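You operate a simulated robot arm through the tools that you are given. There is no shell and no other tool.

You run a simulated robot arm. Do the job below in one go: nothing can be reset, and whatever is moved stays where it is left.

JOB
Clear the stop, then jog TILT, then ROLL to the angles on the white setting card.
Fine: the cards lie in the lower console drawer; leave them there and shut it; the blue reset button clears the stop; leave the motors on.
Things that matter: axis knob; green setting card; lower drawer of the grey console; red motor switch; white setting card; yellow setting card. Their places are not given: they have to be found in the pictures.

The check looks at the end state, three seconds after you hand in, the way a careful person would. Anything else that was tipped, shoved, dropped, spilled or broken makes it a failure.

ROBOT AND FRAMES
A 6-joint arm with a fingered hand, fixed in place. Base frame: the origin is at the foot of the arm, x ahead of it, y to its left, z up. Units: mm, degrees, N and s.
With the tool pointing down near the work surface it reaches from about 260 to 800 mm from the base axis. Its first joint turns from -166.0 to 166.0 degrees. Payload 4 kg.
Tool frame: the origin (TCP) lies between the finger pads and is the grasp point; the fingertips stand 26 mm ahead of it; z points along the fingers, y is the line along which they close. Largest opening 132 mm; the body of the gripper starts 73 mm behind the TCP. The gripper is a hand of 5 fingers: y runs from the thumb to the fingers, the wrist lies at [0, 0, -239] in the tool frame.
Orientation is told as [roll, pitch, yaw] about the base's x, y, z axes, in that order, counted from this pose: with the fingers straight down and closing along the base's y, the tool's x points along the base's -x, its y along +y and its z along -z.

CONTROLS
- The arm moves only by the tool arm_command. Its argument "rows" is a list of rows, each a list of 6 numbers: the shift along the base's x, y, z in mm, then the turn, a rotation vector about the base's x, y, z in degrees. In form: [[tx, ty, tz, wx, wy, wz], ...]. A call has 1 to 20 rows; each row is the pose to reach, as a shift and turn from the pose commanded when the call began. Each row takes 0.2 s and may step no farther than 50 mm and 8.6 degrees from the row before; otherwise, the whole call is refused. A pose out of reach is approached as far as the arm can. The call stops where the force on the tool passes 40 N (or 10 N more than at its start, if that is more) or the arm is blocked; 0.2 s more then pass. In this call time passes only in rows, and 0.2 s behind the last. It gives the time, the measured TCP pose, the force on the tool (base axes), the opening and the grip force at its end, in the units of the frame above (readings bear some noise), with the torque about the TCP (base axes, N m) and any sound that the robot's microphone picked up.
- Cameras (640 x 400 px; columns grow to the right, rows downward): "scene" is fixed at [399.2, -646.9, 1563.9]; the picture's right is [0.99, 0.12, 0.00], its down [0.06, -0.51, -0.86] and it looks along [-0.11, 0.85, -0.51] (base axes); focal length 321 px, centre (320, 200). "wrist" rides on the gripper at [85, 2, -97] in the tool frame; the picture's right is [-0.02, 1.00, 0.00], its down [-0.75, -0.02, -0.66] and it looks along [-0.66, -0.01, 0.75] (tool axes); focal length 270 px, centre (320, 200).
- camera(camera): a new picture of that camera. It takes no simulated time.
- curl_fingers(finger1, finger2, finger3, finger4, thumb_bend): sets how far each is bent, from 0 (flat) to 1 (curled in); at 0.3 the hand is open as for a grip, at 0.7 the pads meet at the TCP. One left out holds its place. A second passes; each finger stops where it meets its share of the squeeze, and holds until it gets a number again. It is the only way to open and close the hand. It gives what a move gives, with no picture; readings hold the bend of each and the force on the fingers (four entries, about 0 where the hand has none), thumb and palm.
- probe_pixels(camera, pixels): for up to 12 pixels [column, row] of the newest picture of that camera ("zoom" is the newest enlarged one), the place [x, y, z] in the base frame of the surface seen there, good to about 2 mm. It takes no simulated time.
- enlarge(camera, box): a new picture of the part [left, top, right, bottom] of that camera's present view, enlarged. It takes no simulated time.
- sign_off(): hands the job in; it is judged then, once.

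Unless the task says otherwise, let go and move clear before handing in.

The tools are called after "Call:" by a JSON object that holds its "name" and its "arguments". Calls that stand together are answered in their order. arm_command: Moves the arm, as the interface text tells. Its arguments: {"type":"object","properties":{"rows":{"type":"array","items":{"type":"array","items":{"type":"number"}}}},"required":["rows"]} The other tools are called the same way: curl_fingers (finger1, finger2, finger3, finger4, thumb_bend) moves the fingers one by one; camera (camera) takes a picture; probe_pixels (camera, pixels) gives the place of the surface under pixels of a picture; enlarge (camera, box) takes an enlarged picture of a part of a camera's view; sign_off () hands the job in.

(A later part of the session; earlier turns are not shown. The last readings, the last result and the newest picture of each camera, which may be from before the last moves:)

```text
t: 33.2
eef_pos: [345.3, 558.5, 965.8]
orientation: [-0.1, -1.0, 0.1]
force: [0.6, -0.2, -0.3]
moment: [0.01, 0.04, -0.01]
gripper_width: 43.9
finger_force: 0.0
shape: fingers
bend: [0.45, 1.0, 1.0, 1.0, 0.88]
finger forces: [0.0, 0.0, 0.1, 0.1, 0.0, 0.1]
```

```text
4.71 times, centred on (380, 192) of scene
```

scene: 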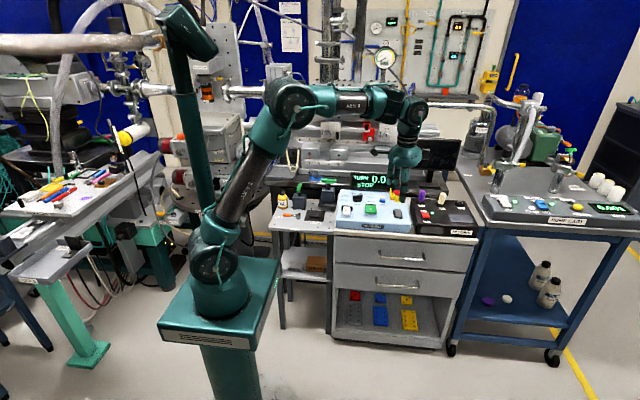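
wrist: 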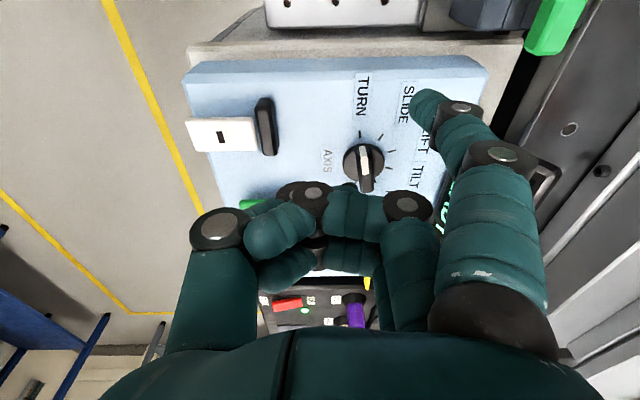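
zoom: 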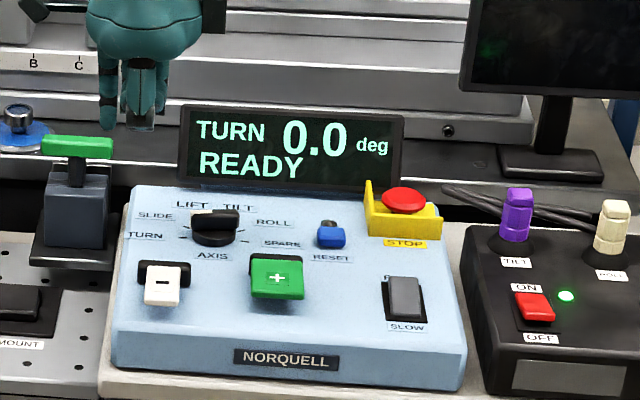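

READY is shown with TURN selected. Now a close view of the knob at wrist (364,162).

Call:
{"name": "enlarge", "arguments": {"camera": "wrist", "box": [300, 70, 460, 210]}}

Call:
{"name": "probe_pixels", "arguments": {"camera": "wrist", "pixels": [[364, 150], [366, 185], [368, 188], [355, 165], [372, 165], [363, 142], [383, 165], [346, 165], [361, 131], [377, 134], [388, 140], [390, 153]]}}

Call:
{"name": "enlarge", "arguments": {"camera": "scene", "box": [350, 185, 400, 220]}}

```text
2.86 times, centred on (380, 140) of wrist
```

zoom: 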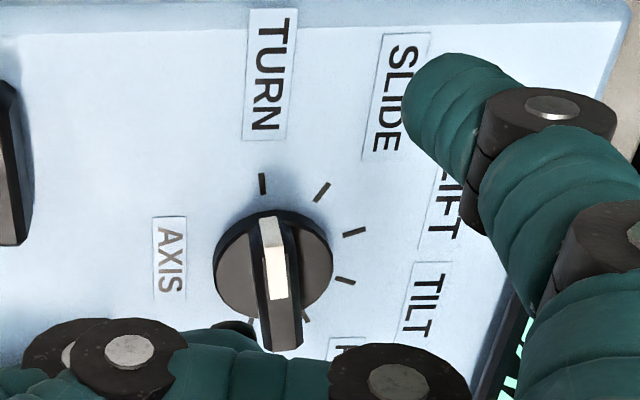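

```text
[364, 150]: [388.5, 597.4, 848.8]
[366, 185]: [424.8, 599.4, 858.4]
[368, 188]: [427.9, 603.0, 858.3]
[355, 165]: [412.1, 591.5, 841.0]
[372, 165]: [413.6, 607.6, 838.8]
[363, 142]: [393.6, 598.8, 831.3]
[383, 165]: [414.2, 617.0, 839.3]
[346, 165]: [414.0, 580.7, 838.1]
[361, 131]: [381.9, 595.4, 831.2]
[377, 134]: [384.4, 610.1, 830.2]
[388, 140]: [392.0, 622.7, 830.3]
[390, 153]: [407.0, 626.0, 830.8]
```

```text
11.43 times, centred on (375, 202) of scene
```

zoom: 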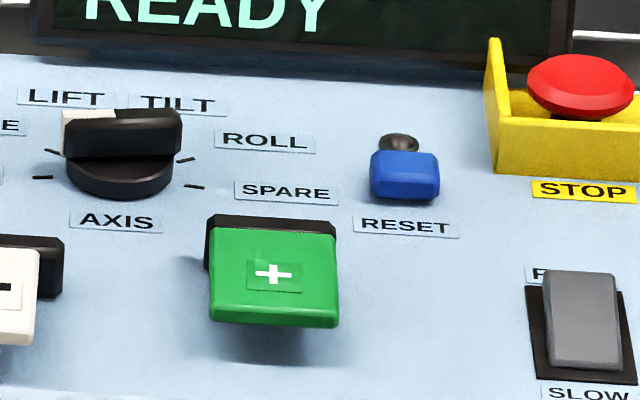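

The knob is a bar on a disc; ticks sit around it. I'll probe the remaining ticks (ROLL at zoom (185,160), SPARE at (195,186)) and the bar ends.

Call:
{"name": "probe_pixels", "arguments": {"camera": "zoom", "pixels": [[185, 160], [196, 187], [42, 178], [52, 152], [70, 120], [175, 120], [66, 140], [178, 145], [120, 190], [75, 178], [170, 180], [120, 112]]}}

```text
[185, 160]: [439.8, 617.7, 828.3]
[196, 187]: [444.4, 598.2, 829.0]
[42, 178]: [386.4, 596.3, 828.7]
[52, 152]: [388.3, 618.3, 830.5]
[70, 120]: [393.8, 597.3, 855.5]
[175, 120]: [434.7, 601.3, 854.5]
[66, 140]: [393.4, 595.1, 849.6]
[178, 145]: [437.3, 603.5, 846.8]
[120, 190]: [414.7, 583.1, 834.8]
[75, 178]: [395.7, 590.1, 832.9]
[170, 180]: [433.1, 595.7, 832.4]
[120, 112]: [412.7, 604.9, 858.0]
```

Ticks are 36° apart around centre ≈ (414.7, 598): TURN at 180°, TILT 108° clockwise, ROLL 144°. I'll form a pinch with thumb and fingers 2–3, hover over the knob, and look.

Call:
{"name": "curl_fingers", "arguments": {"finger1": 1.0, "finger2": 0.5, "finger3": 0.5, "finger4": 1.0, "thumb_bend": 0.5}}

Call:
{"name": "arm_command", "arguments": {"rows": [[35, 20, -10, 0, 0.5, 0], [69.5, 39.5, -30, 0, 1, 0]]}}

Call:
{"name": "camera", "arguments": {"camera": "wrist"}}

Call:
{"name": "enlarge", "arguments": {"camera": "scene", "box": [340, 160, 410, 220]}}

```text
t: 34.2
eef_pos: [343.9, 557.7, 966.4]
orientation: [-0.1, -1.0, 0.0]
force: [-0.6, 0.4, 0.1]
moment: [0.0, -0.02, -0.04]
gripper_width: 52.5
finger_force: 0.1
shape: fingers
bend: [1.0, 0.5, 0.5, 1.0, 0.5]
finger forces: [0.1, 0.0, 0.0, 0.1, 0.0, 0.0]
```

```text
t: 34.8
eef_pos: [414.3, 595.8, 936.0]
orientation: [0.0, 0.0, 0.0]
force: [0.2, 0.5, -0.4]
moment: [0.0, 0.05, -0.01]
gripper_width: 52.5
finger_force: 0.0
shape: fingers
bend: [1.0, 0.5, 0.5, 1.0, 0.5]
finger forces: [0.1, 0.0, 0.0, 0.1, 0.0, 0.0]
```

```text
taken
```

wrist: 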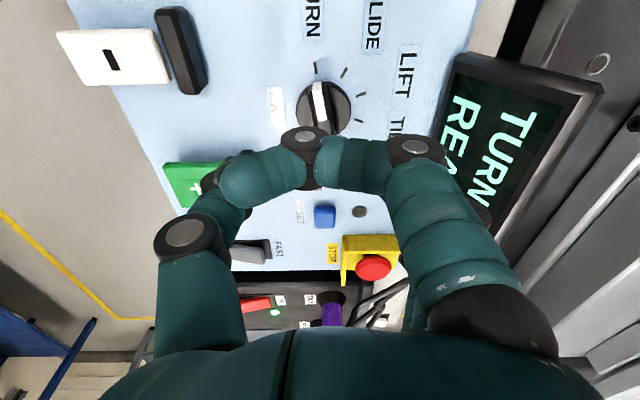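

```text
6.67 times, centred on (375, 190) of scene
```

zoom: 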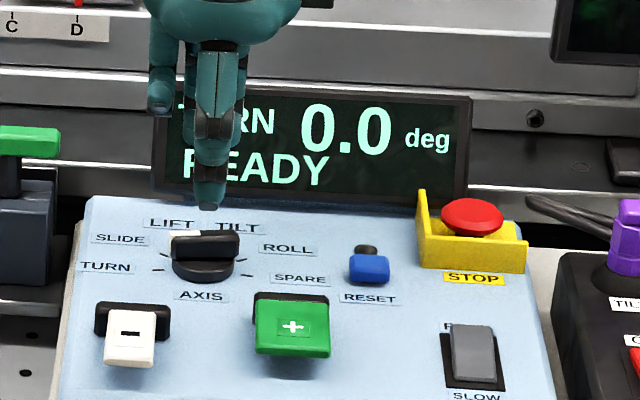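

The pinch is over the knob at z=936. I'll test in the air whether the hand can yaw by -108°, to make sure the turn fits the joint range.

Call:
{"name": "arm_command", "arguments": {"rows": [[0, 0, 0, 0, 0, -8], [0, 0, 0, 0, 0, -16], [0, 0, 0, 0, 0, -24], [0, 0, 0, 0, 0, -32], [0, 0, 0, 0, 0, -40], [0, 0, 0, 0, 0, -48], [0, 0, 0, 0, 0, -56], [0, 0, 0, 0, 0, -64], [0, 0, 0, 0, 0, -72], [0, 0, 0, 0, 0, -80], [0, 0, 0, 0, 0, -88], [0, 0, 0, 0, 0, -96], [0, 0, 0, 0, 0, -104], [0, 0, 0, 0, 0, -112]]}}

Call:
{"name": "camera", "arguments": {"camera": "wrist"}}

Call:
{"name": "enlarge", "arguments": {"camera": "scene", "box": [320, 120, 430, 220]}}

```text
t: 37.8
eef_pos: [415.2, 597.5, 936.8]
orientation: [-0.2, -0.1, -112.1]
force: [-0.2, 1.0, 1.5]
moment: [0.01, -0.02, 0.02]
gripper_width: 52.4
finger_force: 0.1
shape: fingers
bend: [1.0, 0.5, 0.5, 1.0, 0.5]
finger forces: [0.0, 0.0, 0.0, 0.1, 0.1, 0.0]
```

```text
taken
```

wrist: 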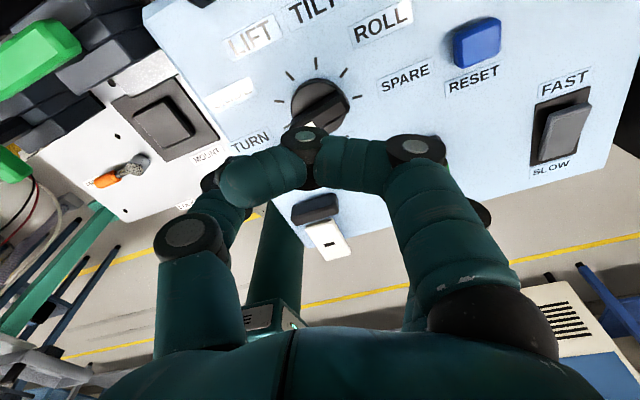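

```text
4.00 times, centred on (375, 170) of scene
```

zoom: 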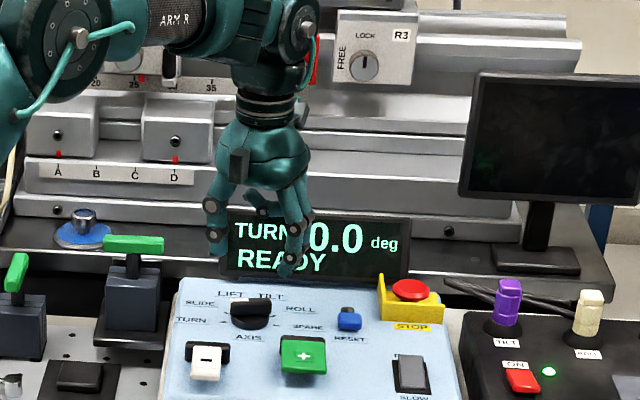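

Yaw to -112° is reachable. From this view I'll check the rocker and knob more closely before turning back.

Call:
{"name": "enlarge", "arguments": {"camera": "wrist", "box": [220, 0, 620, 200]}}

Call:
{"name": "probe_pixels", "arguments": {"camera": "wrist", "pixels": [[310, 92], [338, 115], [320, 100], [282, 72], [315, 60], [343, 72], [357, 97], [575, 110], [550, 150], [328, 228], [320, 207], [275, 102]]}}

```text
1.60 times, centred on (420, 100) of wrist
```

zoom: 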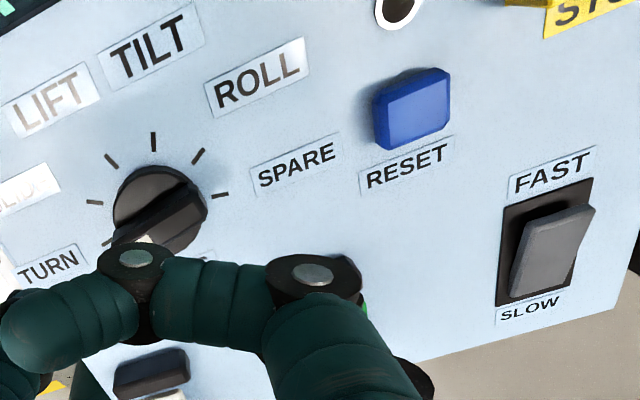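

```text
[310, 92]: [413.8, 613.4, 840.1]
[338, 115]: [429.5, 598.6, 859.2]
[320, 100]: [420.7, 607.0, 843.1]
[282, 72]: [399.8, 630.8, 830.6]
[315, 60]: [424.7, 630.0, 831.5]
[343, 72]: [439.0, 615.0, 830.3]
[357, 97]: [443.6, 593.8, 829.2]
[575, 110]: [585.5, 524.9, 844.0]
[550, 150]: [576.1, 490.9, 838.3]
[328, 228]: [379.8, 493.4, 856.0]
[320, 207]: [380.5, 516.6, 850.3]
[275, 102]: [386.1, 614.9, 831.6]
```

The rocker's FAST end stands high (z 844 vs 838), so SLOW is selected, and ticks confirm the 36° spacing. I'll turn the hand back to yaw 0 above the knob.

Call:
{"name": "arm_command", "arguments": {"rows": [[0, 0, 0, 0, 0, 8], [0, 0, 0, 0, 0, 16], [0, 0, 0, 0, 0, 24], [0, 0, 0, 0, 0, 32], [0, 0, 0, 0, 0, 40], [0, 0, 0, 0, 0, 48], [0, 0, 0, 0, 0, 56], [0, 0, 0, 0, 0, 64], [0, 0, 0, 0, 0, 72], [0, 0, 0, 0, 0, 80], [0, 0, 0, 0, 0, 88], [0, 0, 0, 0, 0, 96], [0, 0, 0, 0, 0, 104], [0, 0, 0, 0, 0, 112]]}}

Call:
{"name": "arm_command", "arguments": {"rows": [[0, 0, -15, 0, 0, 0], [0, 0, -30, 0, 0, 0], [0, 0, -45, 0, 0, 0], [0, 0, -56, 0, 0, 0], [0, 0, -64, 0, 0, 0]]}}

Call:
{"name": "camera", "arguments": {"camera": "wrist"}}

Call:
{"name": "enlarge", "arguments": {"camera": "scene", "box": [335, 170, 405, 225]}}

```text
t: 40.8
eef_pos: [413.9, 597.9, 937.1]
orientation: [0.0, 0.0, 0.1]
force: [0.1, -0.3, 1.2]
moment: [0.02, 0.0, 0.01]
gripper_width: 52.5
finger_force: 0.0
shape: fingers
bend: [1.0, 0.5, 0.5, 1.0, 0.5]
finger forces: [0.0, 0.0, 0.0, 0.0, 0.0, 0.1]
```

```text
t: 42.0
eef_pos: [414.6, 596.5, 873.3]
orientation: [-0.1, 0.0, 0.0]
force: [0.4, 0.0, 0.7]
moment: [0.02, -0.01, -0.04]
gripper_width: 52.7
finger_force: 0.0
shape: fingers
bend: [1.0, 0.5, 0.5, 1.0, 0.5]
finger forces: [0.0, 0.1, 0.1, 0.1, 0.0, 0.1]
```

```text
taken
```

wrist: 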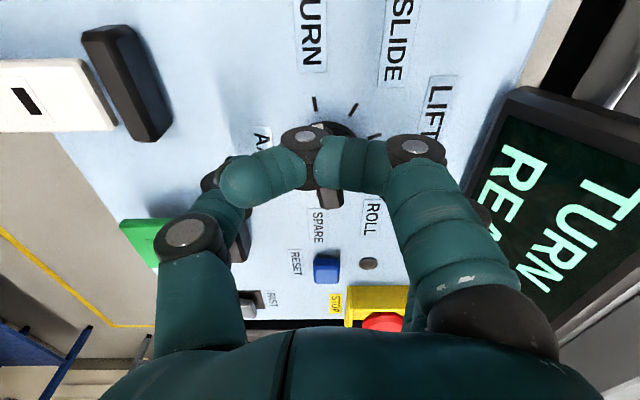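

```text
7.27 times, centred on (370, 198) of scene
```

zoom: 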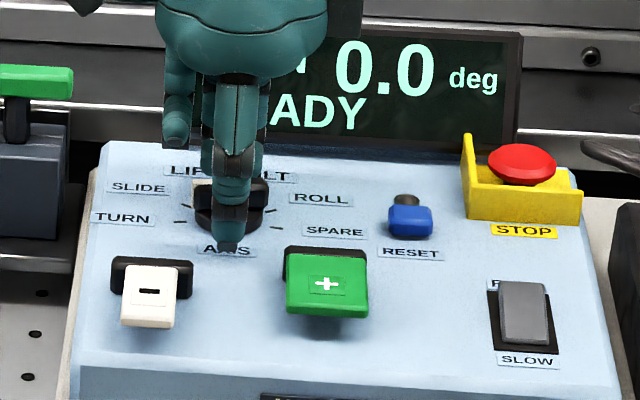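

The thumb is in front of the knob and fingers behind it. I'll check the thumb tip height over the panel before closing.

Call:
{"name": "probe_pixels", "arguments": {"camera": "zoom", "pixels": [[228, 248], [230, 235], [230, 215], [232, 190], [265, 190], [258, 215], [205, 215]]}}

```text
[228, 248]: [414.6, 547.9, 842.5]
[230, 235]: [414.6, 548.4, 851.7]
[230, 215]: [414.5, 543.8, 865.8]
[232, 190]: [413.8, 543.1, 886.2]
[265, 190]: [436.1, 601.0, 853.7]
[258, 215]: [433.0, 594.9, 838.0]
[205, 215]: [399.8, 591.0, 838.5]
```

Thumb tip bottom is at z≈841, panel at 830. I'll lower 4 mm more and close the pinch on the bar.

Call:
{"name": "arm_command", "arguments": {"rows": [[0, 0.5, -4, 0, 0, 0]]}}

Call:
{"name": "curl_fingers", "arguments": {"finger2": 0.74, "finger3": 0.74, "thumb_bend": 0.74}}

Call:
{"name": "enlarge", "arguments": {"camera": "scene", "box": [335, 170, 405, 225]}}

Call:
{"name": "camera", "arguments": {"camera": "wrist"}}

```text
t: 42.4
eef_pos: [414.1, 597.3, 868.2]
orientation: [-0.1, 0.0, 0.0]
force: [-0.6, 0.0, -0.2]
moment: [-0.01, -0.02, 0.0]
gripper_width: 52.5
finger_force: 0.0
shape: fingers
bend: [1.0, 0.5, 0.5, 1.0, 0.5]
finger forces: [0.0, 0.0, 0.0, 0.0, 0.0, 0.0]
```

```text
t: 43.4
eef_pos: [415.6, 597.9, 868.7]
orientation: [-0.1, 0.0, -0.1]
force: [0.9, 4.5, -2.6]
moment: [0.0, -0.03, 0.02]
gripper_width: 44.7
finger_force: 11.9
shape: fingers
bend: [1.0, 0.7, 0.66, 1.0, 0.68]
finger forces: [0.0, 6.3, 8.4, 0.1, 9.0, 0.0]
```

```text
7.27 times, centred on (370, 198) of scene
```

zoom: 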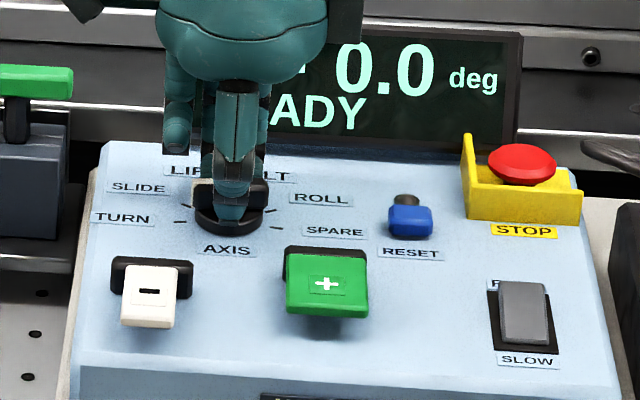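

```text
taken
```

wrist: 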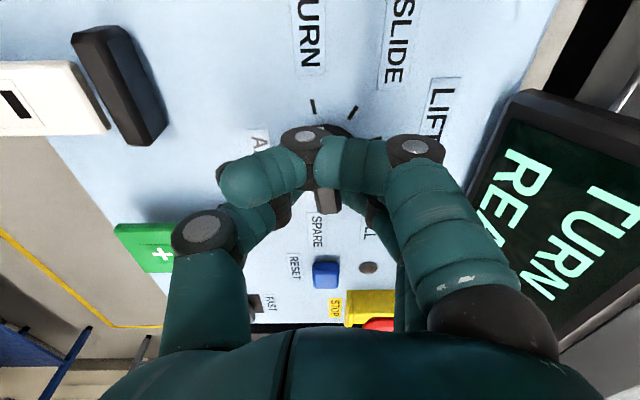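

The pinch has closed on the bar with 6–9 N per finger. I'll turn clockwise (negative z) first by 56° and check.

Call:
{"name": "arm_command", "arguments": {"rows": [[0, 0, 0, 0, 0, -8], [0, 0, 0, 0, 0, -16], [0, 0, 0, 0, 0, -24], [0, 0, 0, 0, 0, -32], [0, 0, 0, 0, 0, -40], [0, 0, 0, 0, 0, -48], [0, 0, 0, 0, 0, -56]]}}

Call:
{"name": "enlarge", "arguments": {"camera": "scene", "box": [335, 165, 415, 225]}}

Call:
{"name": "camera", "arguments": {"camera": "wrist"}}

```text
t: 45.0
eef_pos: [413.6, 598.4, 868.7]
orientation: [-0.1, 0.0, -56.0]
force: [-6.7, 6.6, -2.6]
moment: [-0.03, 0.37, 0.03]
gripper_width: 44.9
finger_force: 11.4
shape: fingers
bend: [1.0, 0.71, 0.67, 1.0, 0.68]
finger forces: [0.0, 4.8, 6.4, 0.0, 11.8, 0.1]
```

```text
6.67 times, centred on (375, 195) of scene
```

zoom: 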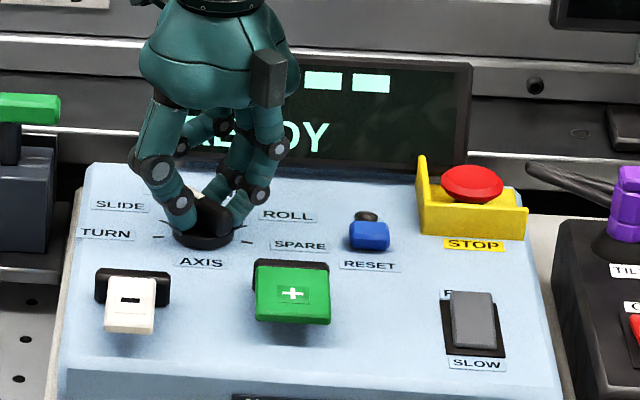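

```text
taken
```

wrist: 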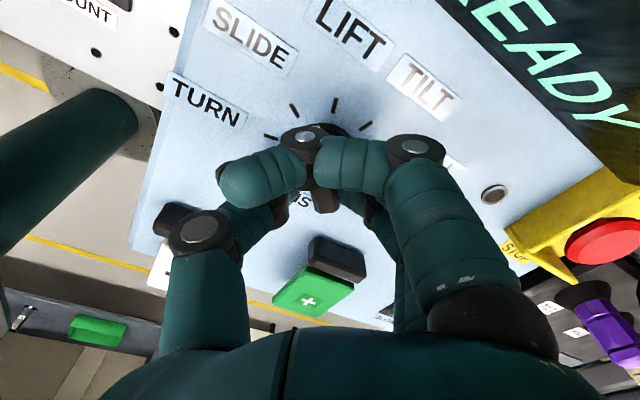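

The knob follows and the display shows dashes (between positions). I'll continue to -108° total.

Call:
{"name": "arm_command", "arguments": {"rows": [[0, 0, 0, 0, 0, -8], [0, 0, 0, 0, 0, -16], [0, 0, 0, 0, 0, -24], [0, 0, 0, 0, 0, -32], [0, 0, 0, 0, 0, -40], [0, 0, 0, 0, 0, -47], [0, 0, 0, 0, 0, -52]]}}

Call:
{"name": "enlarge", "arguments": {"camera": "scene", "box": [335, 165, 415, 225]}}

Call:
{"name": "camera", "arguments": {"camera": "wrist"}}

```text
t: 46.6
eef_pos: [416.2, 598.4, 868.8]
orientation: [0.0, -0.2, -108.1]
force: [-0.6, 8.8, -7.2]
moment: [0.24, 0.12, -0.05]
gripper_width: 45.2
finger_force: 11.2
shape: fingers
bend: [1.0, 0.71, 0.67, 1.0, 0.68]
finger forces: [0.0, 4.3, 5.0, 0.0, 11.8, 0.1]
```

```text
6.67 times, centred on (375, 195) of scene
```

zoom: 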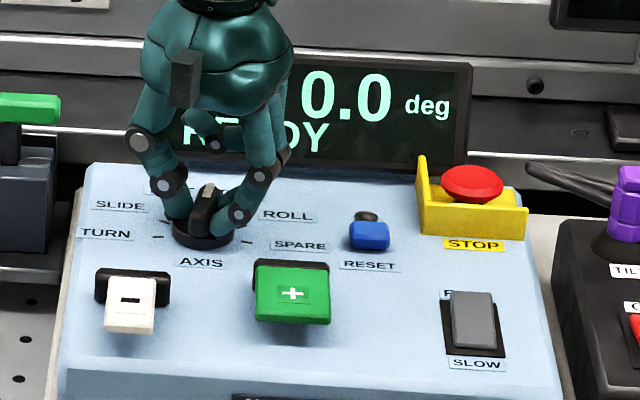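

```text
taken
```

wrist: 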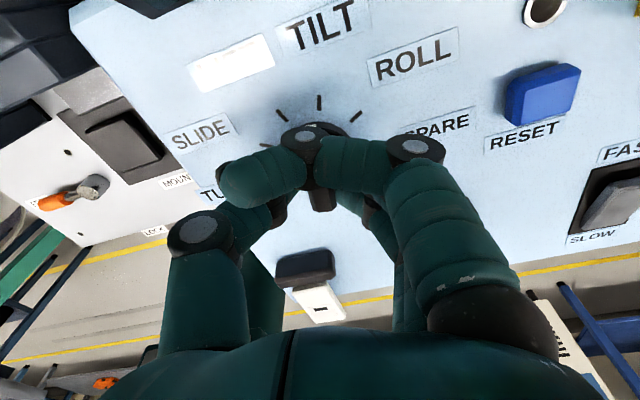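

The display reads 0.0 deg again, so the knob sits on a position. I'll open the pinch, lift away and read the axis name.

Call:
{"name": "curl_fingers", "arguments": {"finger2": 0.52, "finger3": 0.52, "thumb_bend": 0.52}}

Call:
{"name": "arm_command", "arguments": {"rows": [[0, 0, 10, 0, 0, 0], [0, 0, 30, 0, 0, 0], [0, 0, 60, 0, 0, 0], [0, -30, 90, 0, 0, 0], [-20, -65, 100, 0, 0, 0], [-40, -100, 100, 0, 0, 0]]}}

Call:
{"name": "enlarge", "arguments": {"camera": "scene", "box": [335, 165, 415, 225]}}

Call:
{"name": "camera", "arguments": {"camera": "wrist"}}

```text
t: 47.6
eef_pos: [415.8, 598.5, 868.4]
orientation: [-0.1, -0.1, -107.9]
force: [-0.1, 0.9, -0.2]
moment: [-0.02, 0.01, -0.01]
gripper_width: 51.5
finger_force: 0.1
shape: fingers
bend: [1.0, 0.52, 0.52, 1.0, 0.52]
finger forces: [0.0, 0.0, 0.0, 0.0, 0.0, 0.0]
```

```text
t: 49.0
eef_pos: [374.3, 497.4, 969.0]
orientation: [-0.1, 0.0, -108.0]
force: [-0.5, 0.4, -0.9]
moment: [0.0, 0.01, -0.01]
gripper_width: 51.5
finger_force: 0.0
shape: fingers
bend: [1.0, 0.52, 0.52, 1.0, 0.52]
finger forces: [0.0, 0.1, 0.0, 0.0, 0.0, 0.1]
```

```text
6.67 times, centred on (375, 195) of scene
```

zoom: 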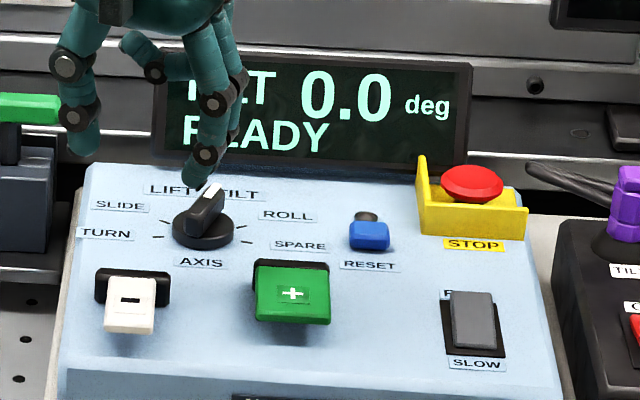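

```text
taken
```

wrist: 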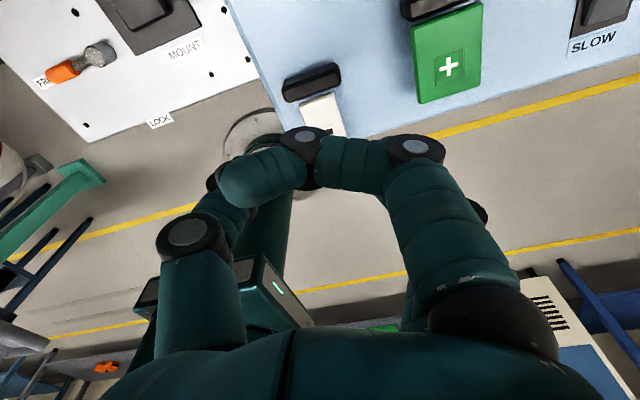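

The display reads "TILT 0.0 deg READY". Now I probe the white "-" key for pressing and prepare finger4 as the pressing finger so the hand stays left of the display.

Call:
{"name": "probe_pixels", "arguments": {"camera": "zoom", "pixels": [[130, 282], [130, 300], [128, 320], [112, 298], [150, 302], [132, 275], [128, 330], [130, 272], [292, 270], [292, 295], [290, 315], [150, 328]]}}

Call:
{"name": "enlarge", "arguments": {"camera": "scene", "box": [340, 195, 385, 225]}}

```text
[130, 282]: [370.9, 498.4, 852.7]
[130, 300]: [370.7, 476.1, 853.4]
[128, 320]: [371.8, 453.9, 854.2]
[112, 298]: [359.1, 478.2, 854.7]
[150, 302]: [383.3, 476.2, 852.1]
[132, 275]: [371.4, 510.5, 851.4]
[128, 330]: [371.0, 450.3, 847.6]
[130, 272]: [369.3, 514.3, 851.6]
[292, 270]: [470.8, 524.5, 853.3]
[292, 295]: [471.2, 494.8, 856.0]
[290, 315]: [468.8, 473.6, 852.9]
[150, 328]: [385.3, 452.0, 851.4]
```

```text
13.33 times, centred on (362, 210) of scene
```

zoom: 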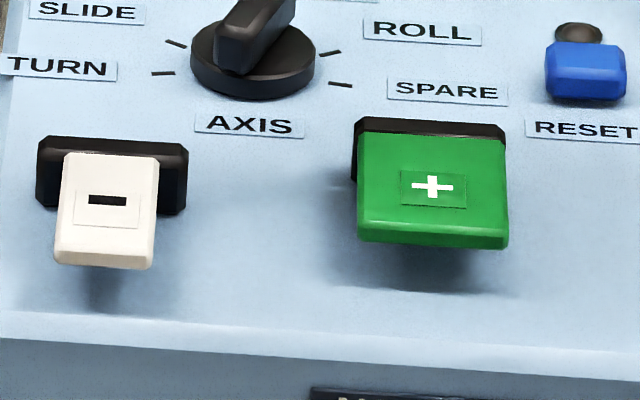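

The white paddle spans x 358–385, y 450–508, top z≈854. Before placing the hand, I'll check the heights of the objects on the left (green-handled clamp etc.).

Call:
{"name": "camera", "arguments": {"camera": "scene"}}

Call:
{"name": "enlarge", "arguments": {"camera": "scene", "box": [265, 150, 365, 240]}}

```text
taken
```

scene: 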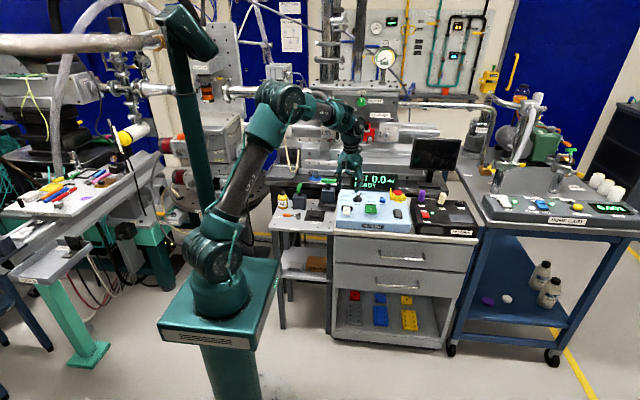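

```text
4.44 times, centred on (315, 195) of scene
```

zoom: 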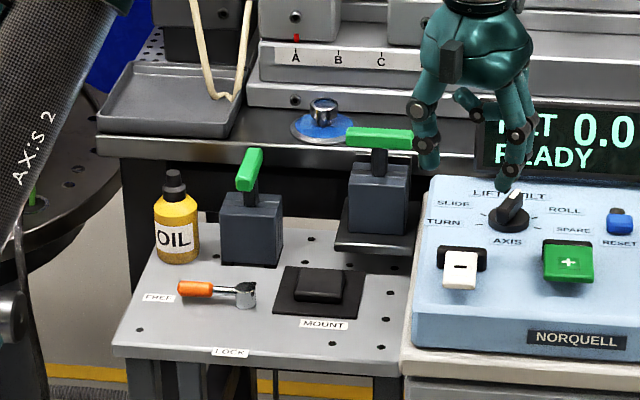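

Call:
{"name": "probe_pixels", "arguments": {"camera": "zoom", "pixels": [[380, 133], [350, 135], [408, 138], [380, 200], [250, 155], [250, 220], [320, 285], [330, 110], [172, 180], [170, 240], [245, 285], [345, 330]]}}

```text
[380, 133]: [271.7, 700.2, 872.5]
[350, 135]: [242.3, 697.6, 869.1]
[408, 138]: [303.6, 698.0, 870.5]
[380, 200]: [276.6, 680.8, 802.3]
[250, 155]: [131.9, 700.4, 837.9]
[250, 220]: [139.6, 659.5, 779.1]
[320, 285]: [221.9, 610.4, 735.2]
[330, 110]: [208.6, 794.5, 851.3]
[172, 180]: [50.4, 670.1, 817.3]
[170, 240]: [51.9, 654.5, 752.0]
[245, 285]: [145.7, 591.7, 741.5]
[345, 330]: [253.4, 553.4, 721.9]
```

Everything on the left is below z≈875 and farther back. I'll extend finger4 only and curl the rest, then check its tip location.

Call:
{"name": "curl_fingers", "arguments": {"finger1": 1.0, "finger2": 1.0, "finger3": 1.0, "finger4": 0.45, "thumb_bend": 0.9}}

Call:
{"name": "arm_command", "arguments": {"rows": [[-37, 18, -30, 0, 0, 0], [-37, 18, -55, 0, 0, 0]]}}

Call:
{"name": "enlarge", "arguments": {"camera": "scene", "box": [325, 155, 415, 235]}}

Call:
{"name": "camera", "arguments": {"camera": "wrist"}}

```text
t: 50.0
eef_pos: [375.0, 496.9, 969.2]
orientation: [-0.2, 0.0, -108.0]
force: [0.3, -0.3, -0.5]
moment: [0.02, 0.01, -0.03]
gripper_width: 41.0
finger_force: 0.1
shape: fingers
bend: [1.0, 0.83, 0.83, 0.45, 0.81]
finger forces: [0.1, 0.0, 0.0, 0.0, 0.0, 0.0]
```

```text
refused: row 1 steps farther than a row can; nothing moved
```

```text
5.00 times, centred on (370, 195) of scene
```

zoom: 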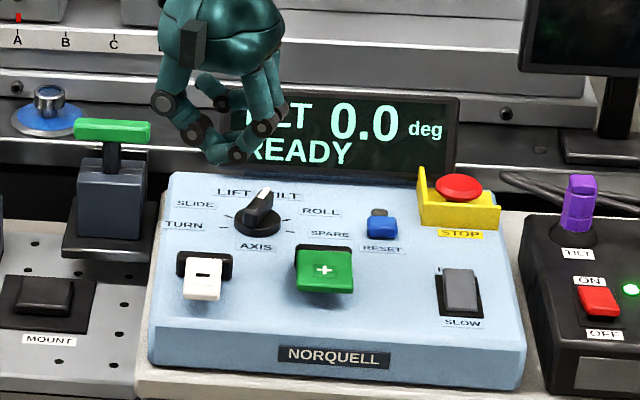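

```text
taken
```

wrist: 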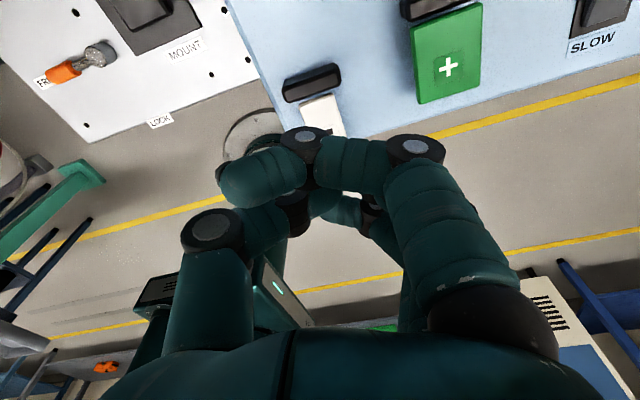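

The thumb and fingers 2–3 met halfway (0.83/0.81). I'll open the thumb, curl the fingers fully, then curl the thumb.

Call:
{"name": "curl_fingers", "arguments": {"thumb_bend": 0.4}}

Call:
{"name": "curl_fingers", "arguments": {"finger2": 1.0, "finger3": 1.0}}

Call:
{"name": "curl_fingers", "arguments": {"thumb_bend": 1.0}}

Call:
{"name": "arm_command", "arguments": {"rows": [[-20, 10, -20, 0, 0, 0], [-37, 18, -40, 0, 0, 0], [-37, 18, -50, 0, 0, 0]]}}

Call:
{"name": "enlarge", "arguments": {"camera": "scene", "box": [325, 155, 415, 235]}}

Call:
{"name": "camera", "arguments": {"camera": "wrist"}}

```text
t: 51.0
eef_pos: [373.6, 496.8, 969.2]
orientation: [-0.1, 0.1, -108.1]
force: [0.2, 0.8, 0.1]
moment: [0.02, -0.02, 0.01]
gripper_width: 58.4
finger_force: 0.0
shape: fingers
bend: [1.0, 1.0, 1.0, 0.45, 0.4]
finger forces: [0.0, 0.0, 0.0, 0.0, 0.0, 0.0]
```

```text
t: 52.0
eef_pos: [374.0, 496.4, 969.0]
orientation: [-0.1, 0.0, -108.1]
force: [-0.8, -0.3, 0.3]
moment: [-0.03, 0.02, 0.02]
gripper_width: 58.3
finger_force: 0.1
shape: fingers
bend: [1.0, 1.0, 1.0, 0.45, 0.4]
finger forces: [0.0, 0.0, 0.0, 0.0, 0.1, 0.1]
```

```text
t: 53.0
eef_pos: [373.7, 497.6, 971.0]
orientation: [-0.1, 0.0, -108.0]
force: [0.1, 0.4, 0.1]
moment: [-0.01, 0.06, 0.01]
gripper_width: 39.2
finger_force: 0.1
shape: fingers
bend: [1.0, 1.0, 1.0, 0.45, 0.88]
finger forces: [0.0, 0.0, 0.0, 0.0, 0.1, 0.1]
```

```text
t: 53.8
eef_pos: [336.1, 516.3, 917.7]
orientation: [-0.1, -0.2, -107.9]
force: [0.5, 0.8, 0.1]
moment: [0.01, -0.02, -0.01]
gripper_width: 39.1
finger_force: 0.1
shape: fingers
bend: [1.0, 1.0, 1.0, 0.45, 0.88]
finger forces: [0.1, 0.0, 0.0, 0.1, 0.0, 0.1]
```

```text
5.00 times, centred on (370, 195) of scene
```

zoom: 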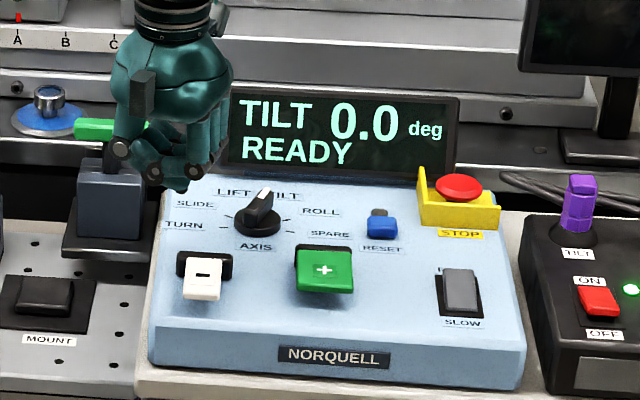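

```text
taken
```

wrist: 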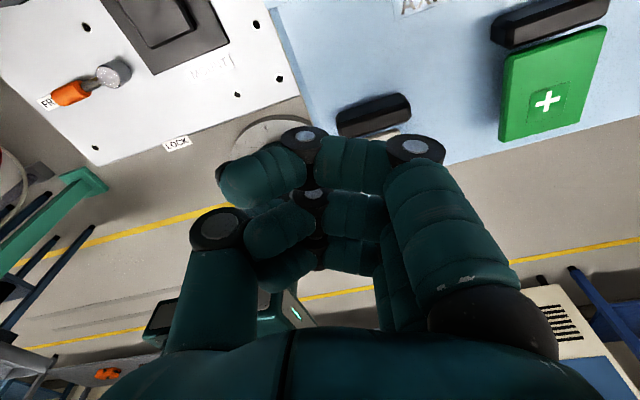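

The display is unobstructed. Finger4's tip is at about zoom (177,188); I'll probe it against the key.

Call:
{"name": "probe_pixels", "arguments": {"camera": "zoom", "pixels": [[177, 188], [177, 183], [180, 175], [170, 180], [185, 180], [200, 290], [205, 270]]}}

Call:
{"name": "enlarge", "arguments": {"camera": "scene", "box": [340, 160, 380, 200]}}

```text
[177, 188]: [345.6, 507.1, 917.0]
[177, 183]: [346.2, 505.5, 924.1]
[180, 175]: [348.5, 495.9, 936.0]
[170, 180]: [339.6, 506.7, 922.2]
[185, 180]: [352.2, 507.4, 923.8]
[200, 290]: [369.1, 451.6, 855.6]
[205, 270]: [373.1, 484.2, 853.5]
```

```text
10.00 times, centred on (360, 180) of scene
```

zoom: 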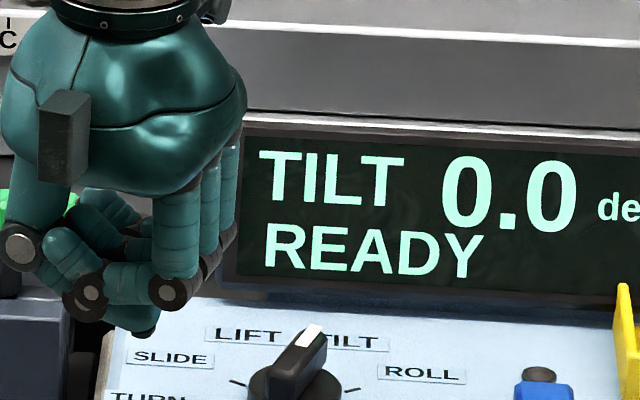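

The picture is ambiguous about which finger is extended. I'll look at the hand more closely.

Call:
{"name": "enlarge", "arguments": {"camera": "scene", "box": [338, 165, 368, 198]}}

Call:
{"name": "enlarge", "arguments": {"camera": "wrist", "box": [180, 100, 460, 330]}}

```text
12.12 times, centred on (353, 182) of scene
```

zoom: 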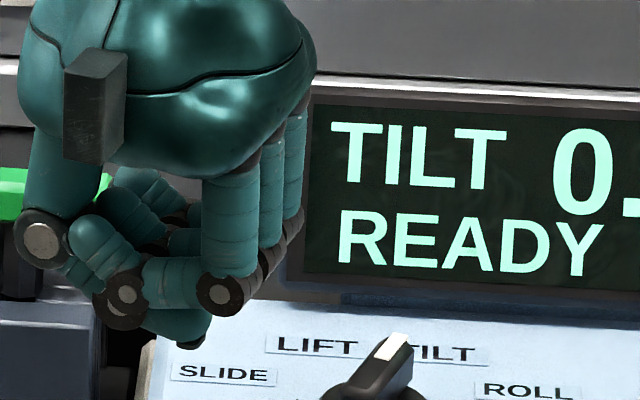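

```text
1.74 times, centred on (320, 215) of wrist
```

zoom: 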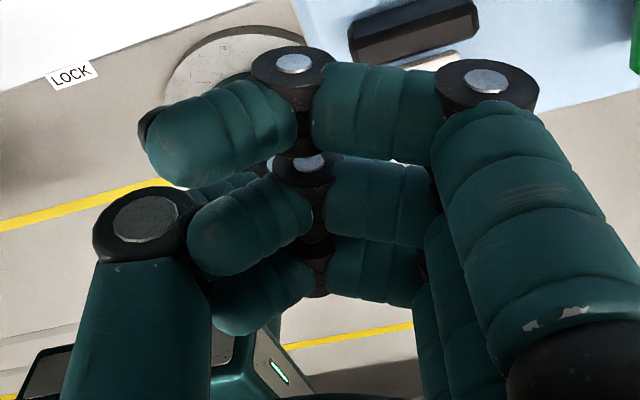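

The hand visibly has three fingers plus the thumb; "finger4" has no visible counterpart. I'll use finger1 (known offset) instead, extend it and move so its tip is over the "-" key front.

Call:
{"name": "curl_fingers", "arguments": {"finger1": 0.45, "finger4": 1.0}}

Call:
{"name": "arm_command", "arguments": {"rows": [[-10, -35, 0, 0, 0, 0], [-22, -69, 0, 0, 0, 0]]}}

Call:
{"name": "enlarge", "arguments": {"camera": "scene", "box": [325, 160, 395, 225]}}

Call:
{"name": "camera", "arguments": {"camera": "wrist"}}

```text
t: 54.8
eef_pos: [337.3, 515.5, 918.3]
orientation: [-0.2, 0.0, -108.1]
force: [0.2, -0.5, -0.9]
moment: [0.02, 0.01, -0.01]
gripper_width: 43.6
finger_force: 0.0
shape: fingers
bend: [0.45, 1.0, 1.0, 1.0, 0.88]
finger forces: [0.0, 0.0, 0.0, 0.0, 0.0, 0.0]
```

```text
t: 55.4
eef_pos: [315.8, 445.7, 916.0]
orientation: [-0.1, 0.1, -108.0]
force: [-0.3, 0.0, -0.7]
moment: [0.0, -0.03, -0.02]
gripper_width: 43.6
finger_force: 0.1
shape: fingers
bend: [0.45, 1.0, 1.0, 1.0, 0.88]
finger forces: [0.1, 0.1, 0.1, 0.1, 0.0, 0.0]
```

```text
6.15 times, centred on (360, 192) of scene
```

zoom: 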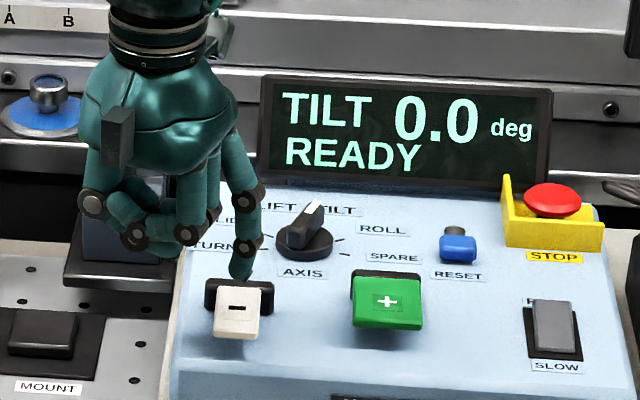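

```text
taken
```

wrist: 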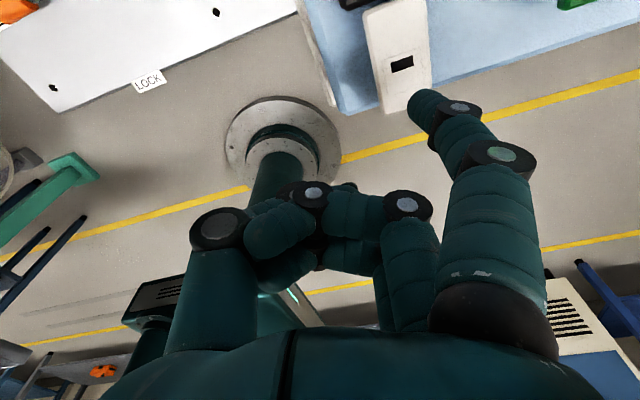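

Finger1's tip is now visible at zoom (240,272) above the "-" key with the display fully visible. I'll probe the tip for alignment.

Call:
{"name": "probe_pixels", "arguments": {"camera": "zoom", "pixels": [[241, 276], [241, 268], [242, 258], [232, 300], [225, 325], [232, 310]]}}

Call:
{"name": "probe_pixels", "arguments": {"camera": "wrist", "pixels": [[415, 100], [420, 93], [410, 105], [402, 62], [395, 105], [420, 80]]}}

```text
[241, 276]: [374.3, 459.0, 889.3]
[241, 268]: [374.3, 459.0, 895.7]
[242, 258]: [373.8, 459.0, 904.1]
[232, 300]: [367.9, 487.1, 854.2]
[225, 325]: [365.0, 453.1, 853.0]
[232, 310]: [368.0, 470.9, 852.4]
```

```text
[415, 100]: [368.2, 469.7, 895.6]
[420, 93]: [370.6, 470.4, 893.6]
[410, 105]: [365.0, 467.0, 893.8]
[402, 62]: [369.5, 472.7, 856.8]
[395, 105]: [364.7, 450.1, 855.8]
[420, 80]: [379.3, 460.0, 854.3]
```

The tip [373, 463, 888] is 34 mm over the key's front. I'll do a brief press-and-release in one call and read the display.

Call:
{"name": "arm_command", "arguments": {"rows": [[0, 0, -18, 0, 0, 0], [0, 0, -30, 0, 0, 0], [0, 0, -36, 0, 0, 0], [0, 0, -40, 0, 0, 0], [0, 0, -30, 0, 0, 0], [0, 0, -20, 0, 0, 0]]}}

Call:
{"name": "enlarge", "arguments": {"camera": "scene", "box": [325, 160, 395, 225]}}

```text
t: 56.8
eef_pos: [315.8, 446.7, 898.4]
orientation: [-0.1, -0.1, -108.0]
force: [0.6, 0.2, 0.6]
moment: [-0.02, -0.02, 0.01]
gripper_width: 43.7
finger_force: 0.1
shape: fingers
bend: [0.45, 1.0, 1.0, 1.0, 0.88]
finger forces: [0.0, 0.0, 0.0, 0.0, 0.1, 0.0]
```

```text
6.15 times, centred on (360, 192) of scene
```

zoom: 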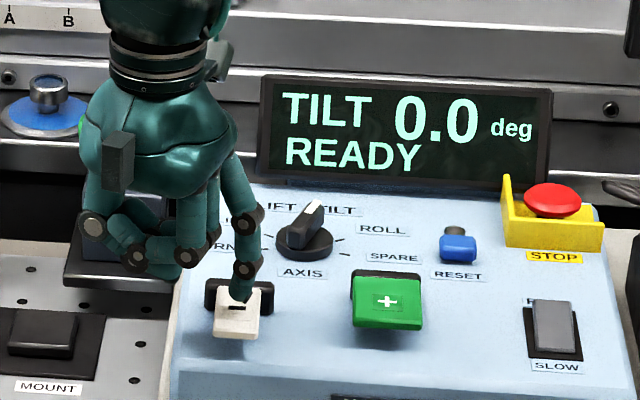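

No change on the display; that press may have been too shallow. I'll press a bit deeper and stay to read the force.

Call:
{"name": "arm_command", "arguments": {"rows": [[0, 0, -12, 0, 0, 0], [0, 0, -18, 0, 0, 0], [0, 0, -23, 0, 0, 0]]}}

Call:
{"name": "enlarge", "arguments": {"camera": "scene", "box": [325, 160, 395, 225]}}

```text
t: 57.6
eef_pos: [315.8, 446.2, 878.7]
orientation: [0.0, 0.1, -108.0]
force: [-3.1, -3.0, 17.5]
moment: [0.28, -0.96, -0.09]
gripper_width: 43.5
finger_force: 8.8
shape: fingers
bend: [0.47, 1.0, 1.0, 1.0, 0.88]
finger forces: [17.2, 0.0, 0.1, 0.0, 0.0, 0.0]
```

```text
6.15 times, centred on (360, 192) of scene
```

zoom: 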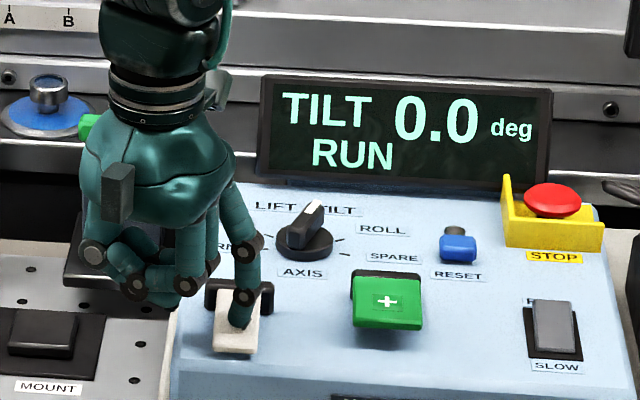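

The display shows RUN — the key is pressed and jogging has just begun. I'll hold for short times and watch.

Call:
{"name": "arm_command", "arguments": {"rows": [[0, 0, 0, 0, 0, 0]]}}

Call:
{"name": "enlarge", "arguments": {"camera": "scene", "box": [325, 160, 395, 225]}}

```text
t: 58.0
eef_pos: [314.7, 446.4, 877.5]
orientation: [0.0, 0.1, -108.0]
force: [-4.0, -1.6, 20.9]
moment: [0.4, -1.26, -0.08]
gripper_width: 43.5
finger_force: 10.7
shape: fingers
bend: [0.48, 1.0, 1.0, 1.0, 0.88]
finger forces: [21.4, 0.0, 0.1, 0.0, 0.0, 0.0]
```

```text
6.15 times, centred on (360, 192) of scene
```

zoom: 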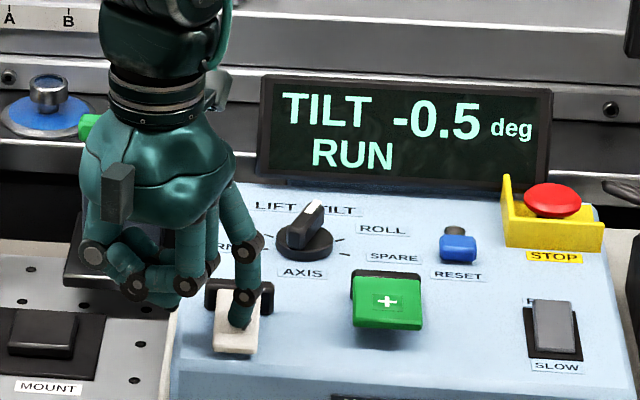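

TILT is -0.5 after 0.4 s, so jogging is in about -0.5 steps. Holding another 0.4 s.

Call:
{"name": "arm_command", "arguments": {"rows": [[0, 0, 0, 0, 0, 0]]}}

Call:
{"name": "enlarge", "arguments": {"camera": "scene", "box": [325, 160, 395, 225]}}

```text
t: 58.4
eef_pos: [315.6, 446.2, 877.6]
orientation: [0.0, 0.1, -107.9]
force: [-4.4, -1.2, 24.2]
moment: [0.45, -1.4, -0.01]
gripper_width: 43.5
finger_force: 11.6
shape: fingers
bend: [0.49, 1.0, 1.0, 1.0, 0.88]
finger forces: [23.6, 0.1, 0.0, 0.0, 0.1, 0.0]
```

```text
6.15 times, centred on (360, 192) of scene
```

zoom: 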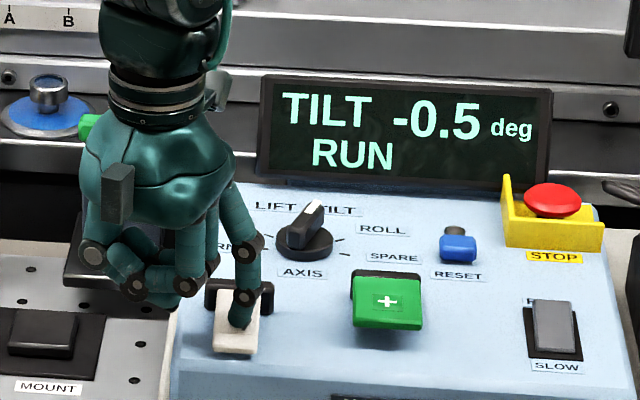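

Still -0.5 at t=58.4: it moves in 0.5° steps. I'll keep holding in single rows.

Call:
{"name": "arm_command", "arguments": {"rows": [[0, 0, 0, 0, 0, 0]]}}

Call:
{"name": "enlarge", "arguments": {"camera": "scene", "box": [325, 160, 395, 225]}}

```text
t: 58.8
eef_pos: [316.0, 446.5, 878.1]
orientation: [-0.2, 0.1, -108.0]
force: [-3.9, -0.3, 24.4]
moment: [0.49, -1.45, 0.06]
gripper_width: 43.7
finger_force: 13.0
shape: fingers
bend: [0.49, 1.0, 1.0, 1.0, 0.88]
finger forces: [24.9, 0.0, 0.1, 0.0, 0.0, 0.0]
```

```text
6.15 times, centred on (360, 192) of scene
```

zoom: 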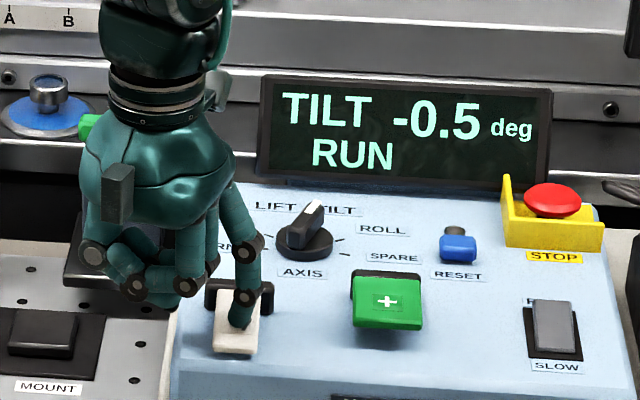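

Still -0.5 at t=58.8. One more short hold to find out whether it repeats or steps once per press.

Call:
{"name": "arm_command", "arguments": {"rows": [[0, 0, 0, 0, 0, 0]]}}

Call:
{"name": "enlarge", "arguments": {"camera": "scene", "box": [325, 160, 395, 225]}}

```text
t: 59.2
eef_pos: [315.6, 446.5, 877.1]
orientation: [-0.2, 0.0, -108.0]
force: [-3.1, 0.4, 26.4]
moment: [0.58, -1.52, 0.13]
gripper_width: 43.7
finger_force: 13.1
shape: fingers
bend: [0.49, 1.0, 1.0, 1.0, 0.88]
finger forces: [25.4, 0.0, 0.0, 0.0, 0.0, 0.0]
```

```text
6.15 times, centred on (360, 192) of scene
```

zoom: 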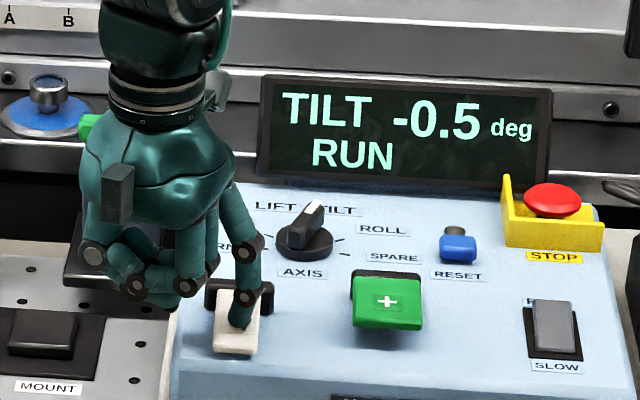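

It has held at -0.5 for over a second, suggesting one 0.5° step per press. I'll release and look.

Call:
{"name": "arm_command", "arguments": {"rows": [[0, 0, 10, 0, 0, 0], [0, 0, 18, 0, 0, 0]]}}

Call:
{"name": "enlarge", "arguments": {"camera": "scene", "box": [325, 160, 395, 225]}}

```text
t: 59.8
eef_pos: [315.8, 446.5, 891.6]
orientation: [-0.1, -0.2, -107.9]
force: [0.2, -0.9, 1.2]
moment: [0.02, 0.0, -0.02]
gripper_width: 43.9
finger_force: 0.0
shape: fingers
bend: [0.45, 1.0, 1.0, 1.0, 0.88]
finger forces: [0.0, 0.0, 0.1, 0.0, 0.0, 0.0]
```

```text
6.15 times, centred on (360, 192) of scene
```

zoom: 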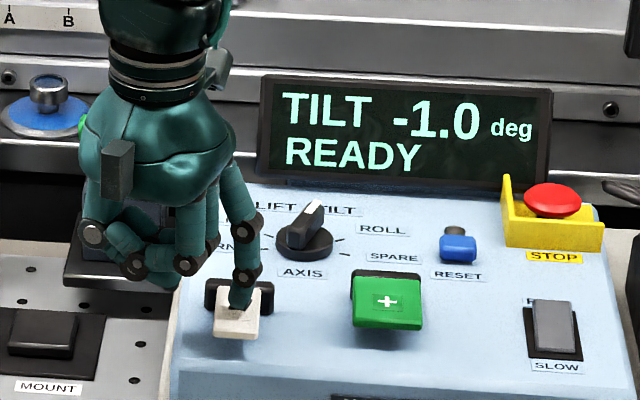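

Now it reads -1.0 READY, so a repeat step came near the release. I'll press again and watch each row.

Call:
{"name": "arm_command", "arguments": {"rows": [[0, 0, -10, 0, 0, 0], [0, 0, -18, 0, 0, 0]]}}

Call:
{"name": "enlarge", "arguments": {"camera": "scene", "box": [325, 160, 395, 225]}}

```text
t: 60.4
eef_pos: [316.5, 446.5, 877.7]
orientation: [-0.1, 0.1, -108.1]
force: [-5.7, -7.1, 23.0]
moment: [0.26, -1.32, -0.32]
gripper_width: 44.0
finger_force: 12.0
shape: fingers
bend: [0.48, 1.0, 1.0, 1.0, 0.88]
finger forces: [24.4, 0.0, 0.0, 0.0, 0.0, 0.0]
```

```text
6.15 times, centred on (360, 192) of scene
```

zoom: 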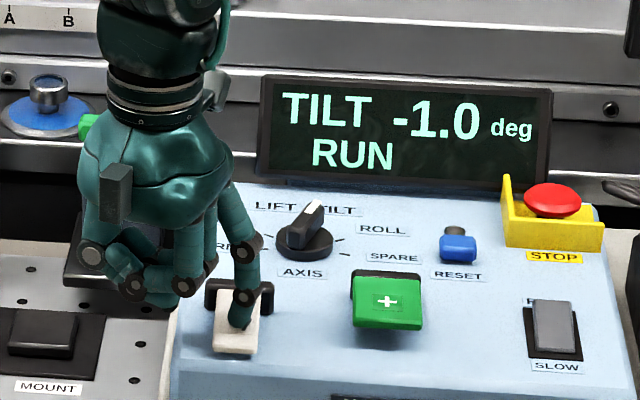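

RUN is on at -1.0. Holding one more row.

Call:
{"name": "arm_command", "arguments": {"rows": [[0, 0, 0, 0, 0, 0]]}}

Call:
{"name": "enlarge", "arguments": {"camera": "scene", "box": [325, 160, 395, 225]}}

```text
t: 60.8
eef_pos: [315.4, 447.0, 875.9]
orientation: [0.0, 0.1, -108.0]
force: [-5.6, -6.8, 30.5]
moment: [0.4, -1.73, -0.37]
gripper_width: 44.1
finger_force: 15.0
shape: fingers
bend: [0.49, 1.0, 1.0, 1.0, 0.88]
finger forces: [30.7, 0.0, 0.1, 0.0, 0.0, 0.0]
```

```text
6.15 times, centred on (360, 192) of scene
```

zoom: 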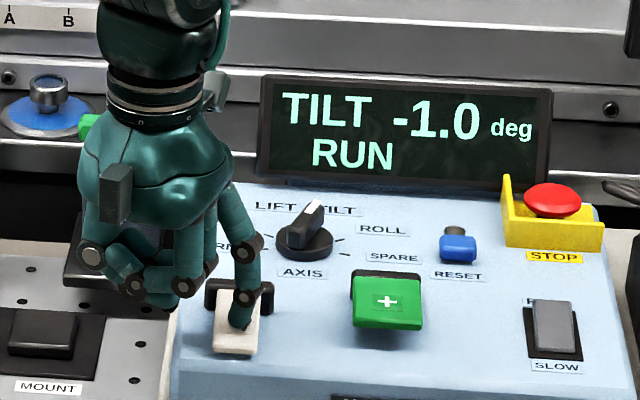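

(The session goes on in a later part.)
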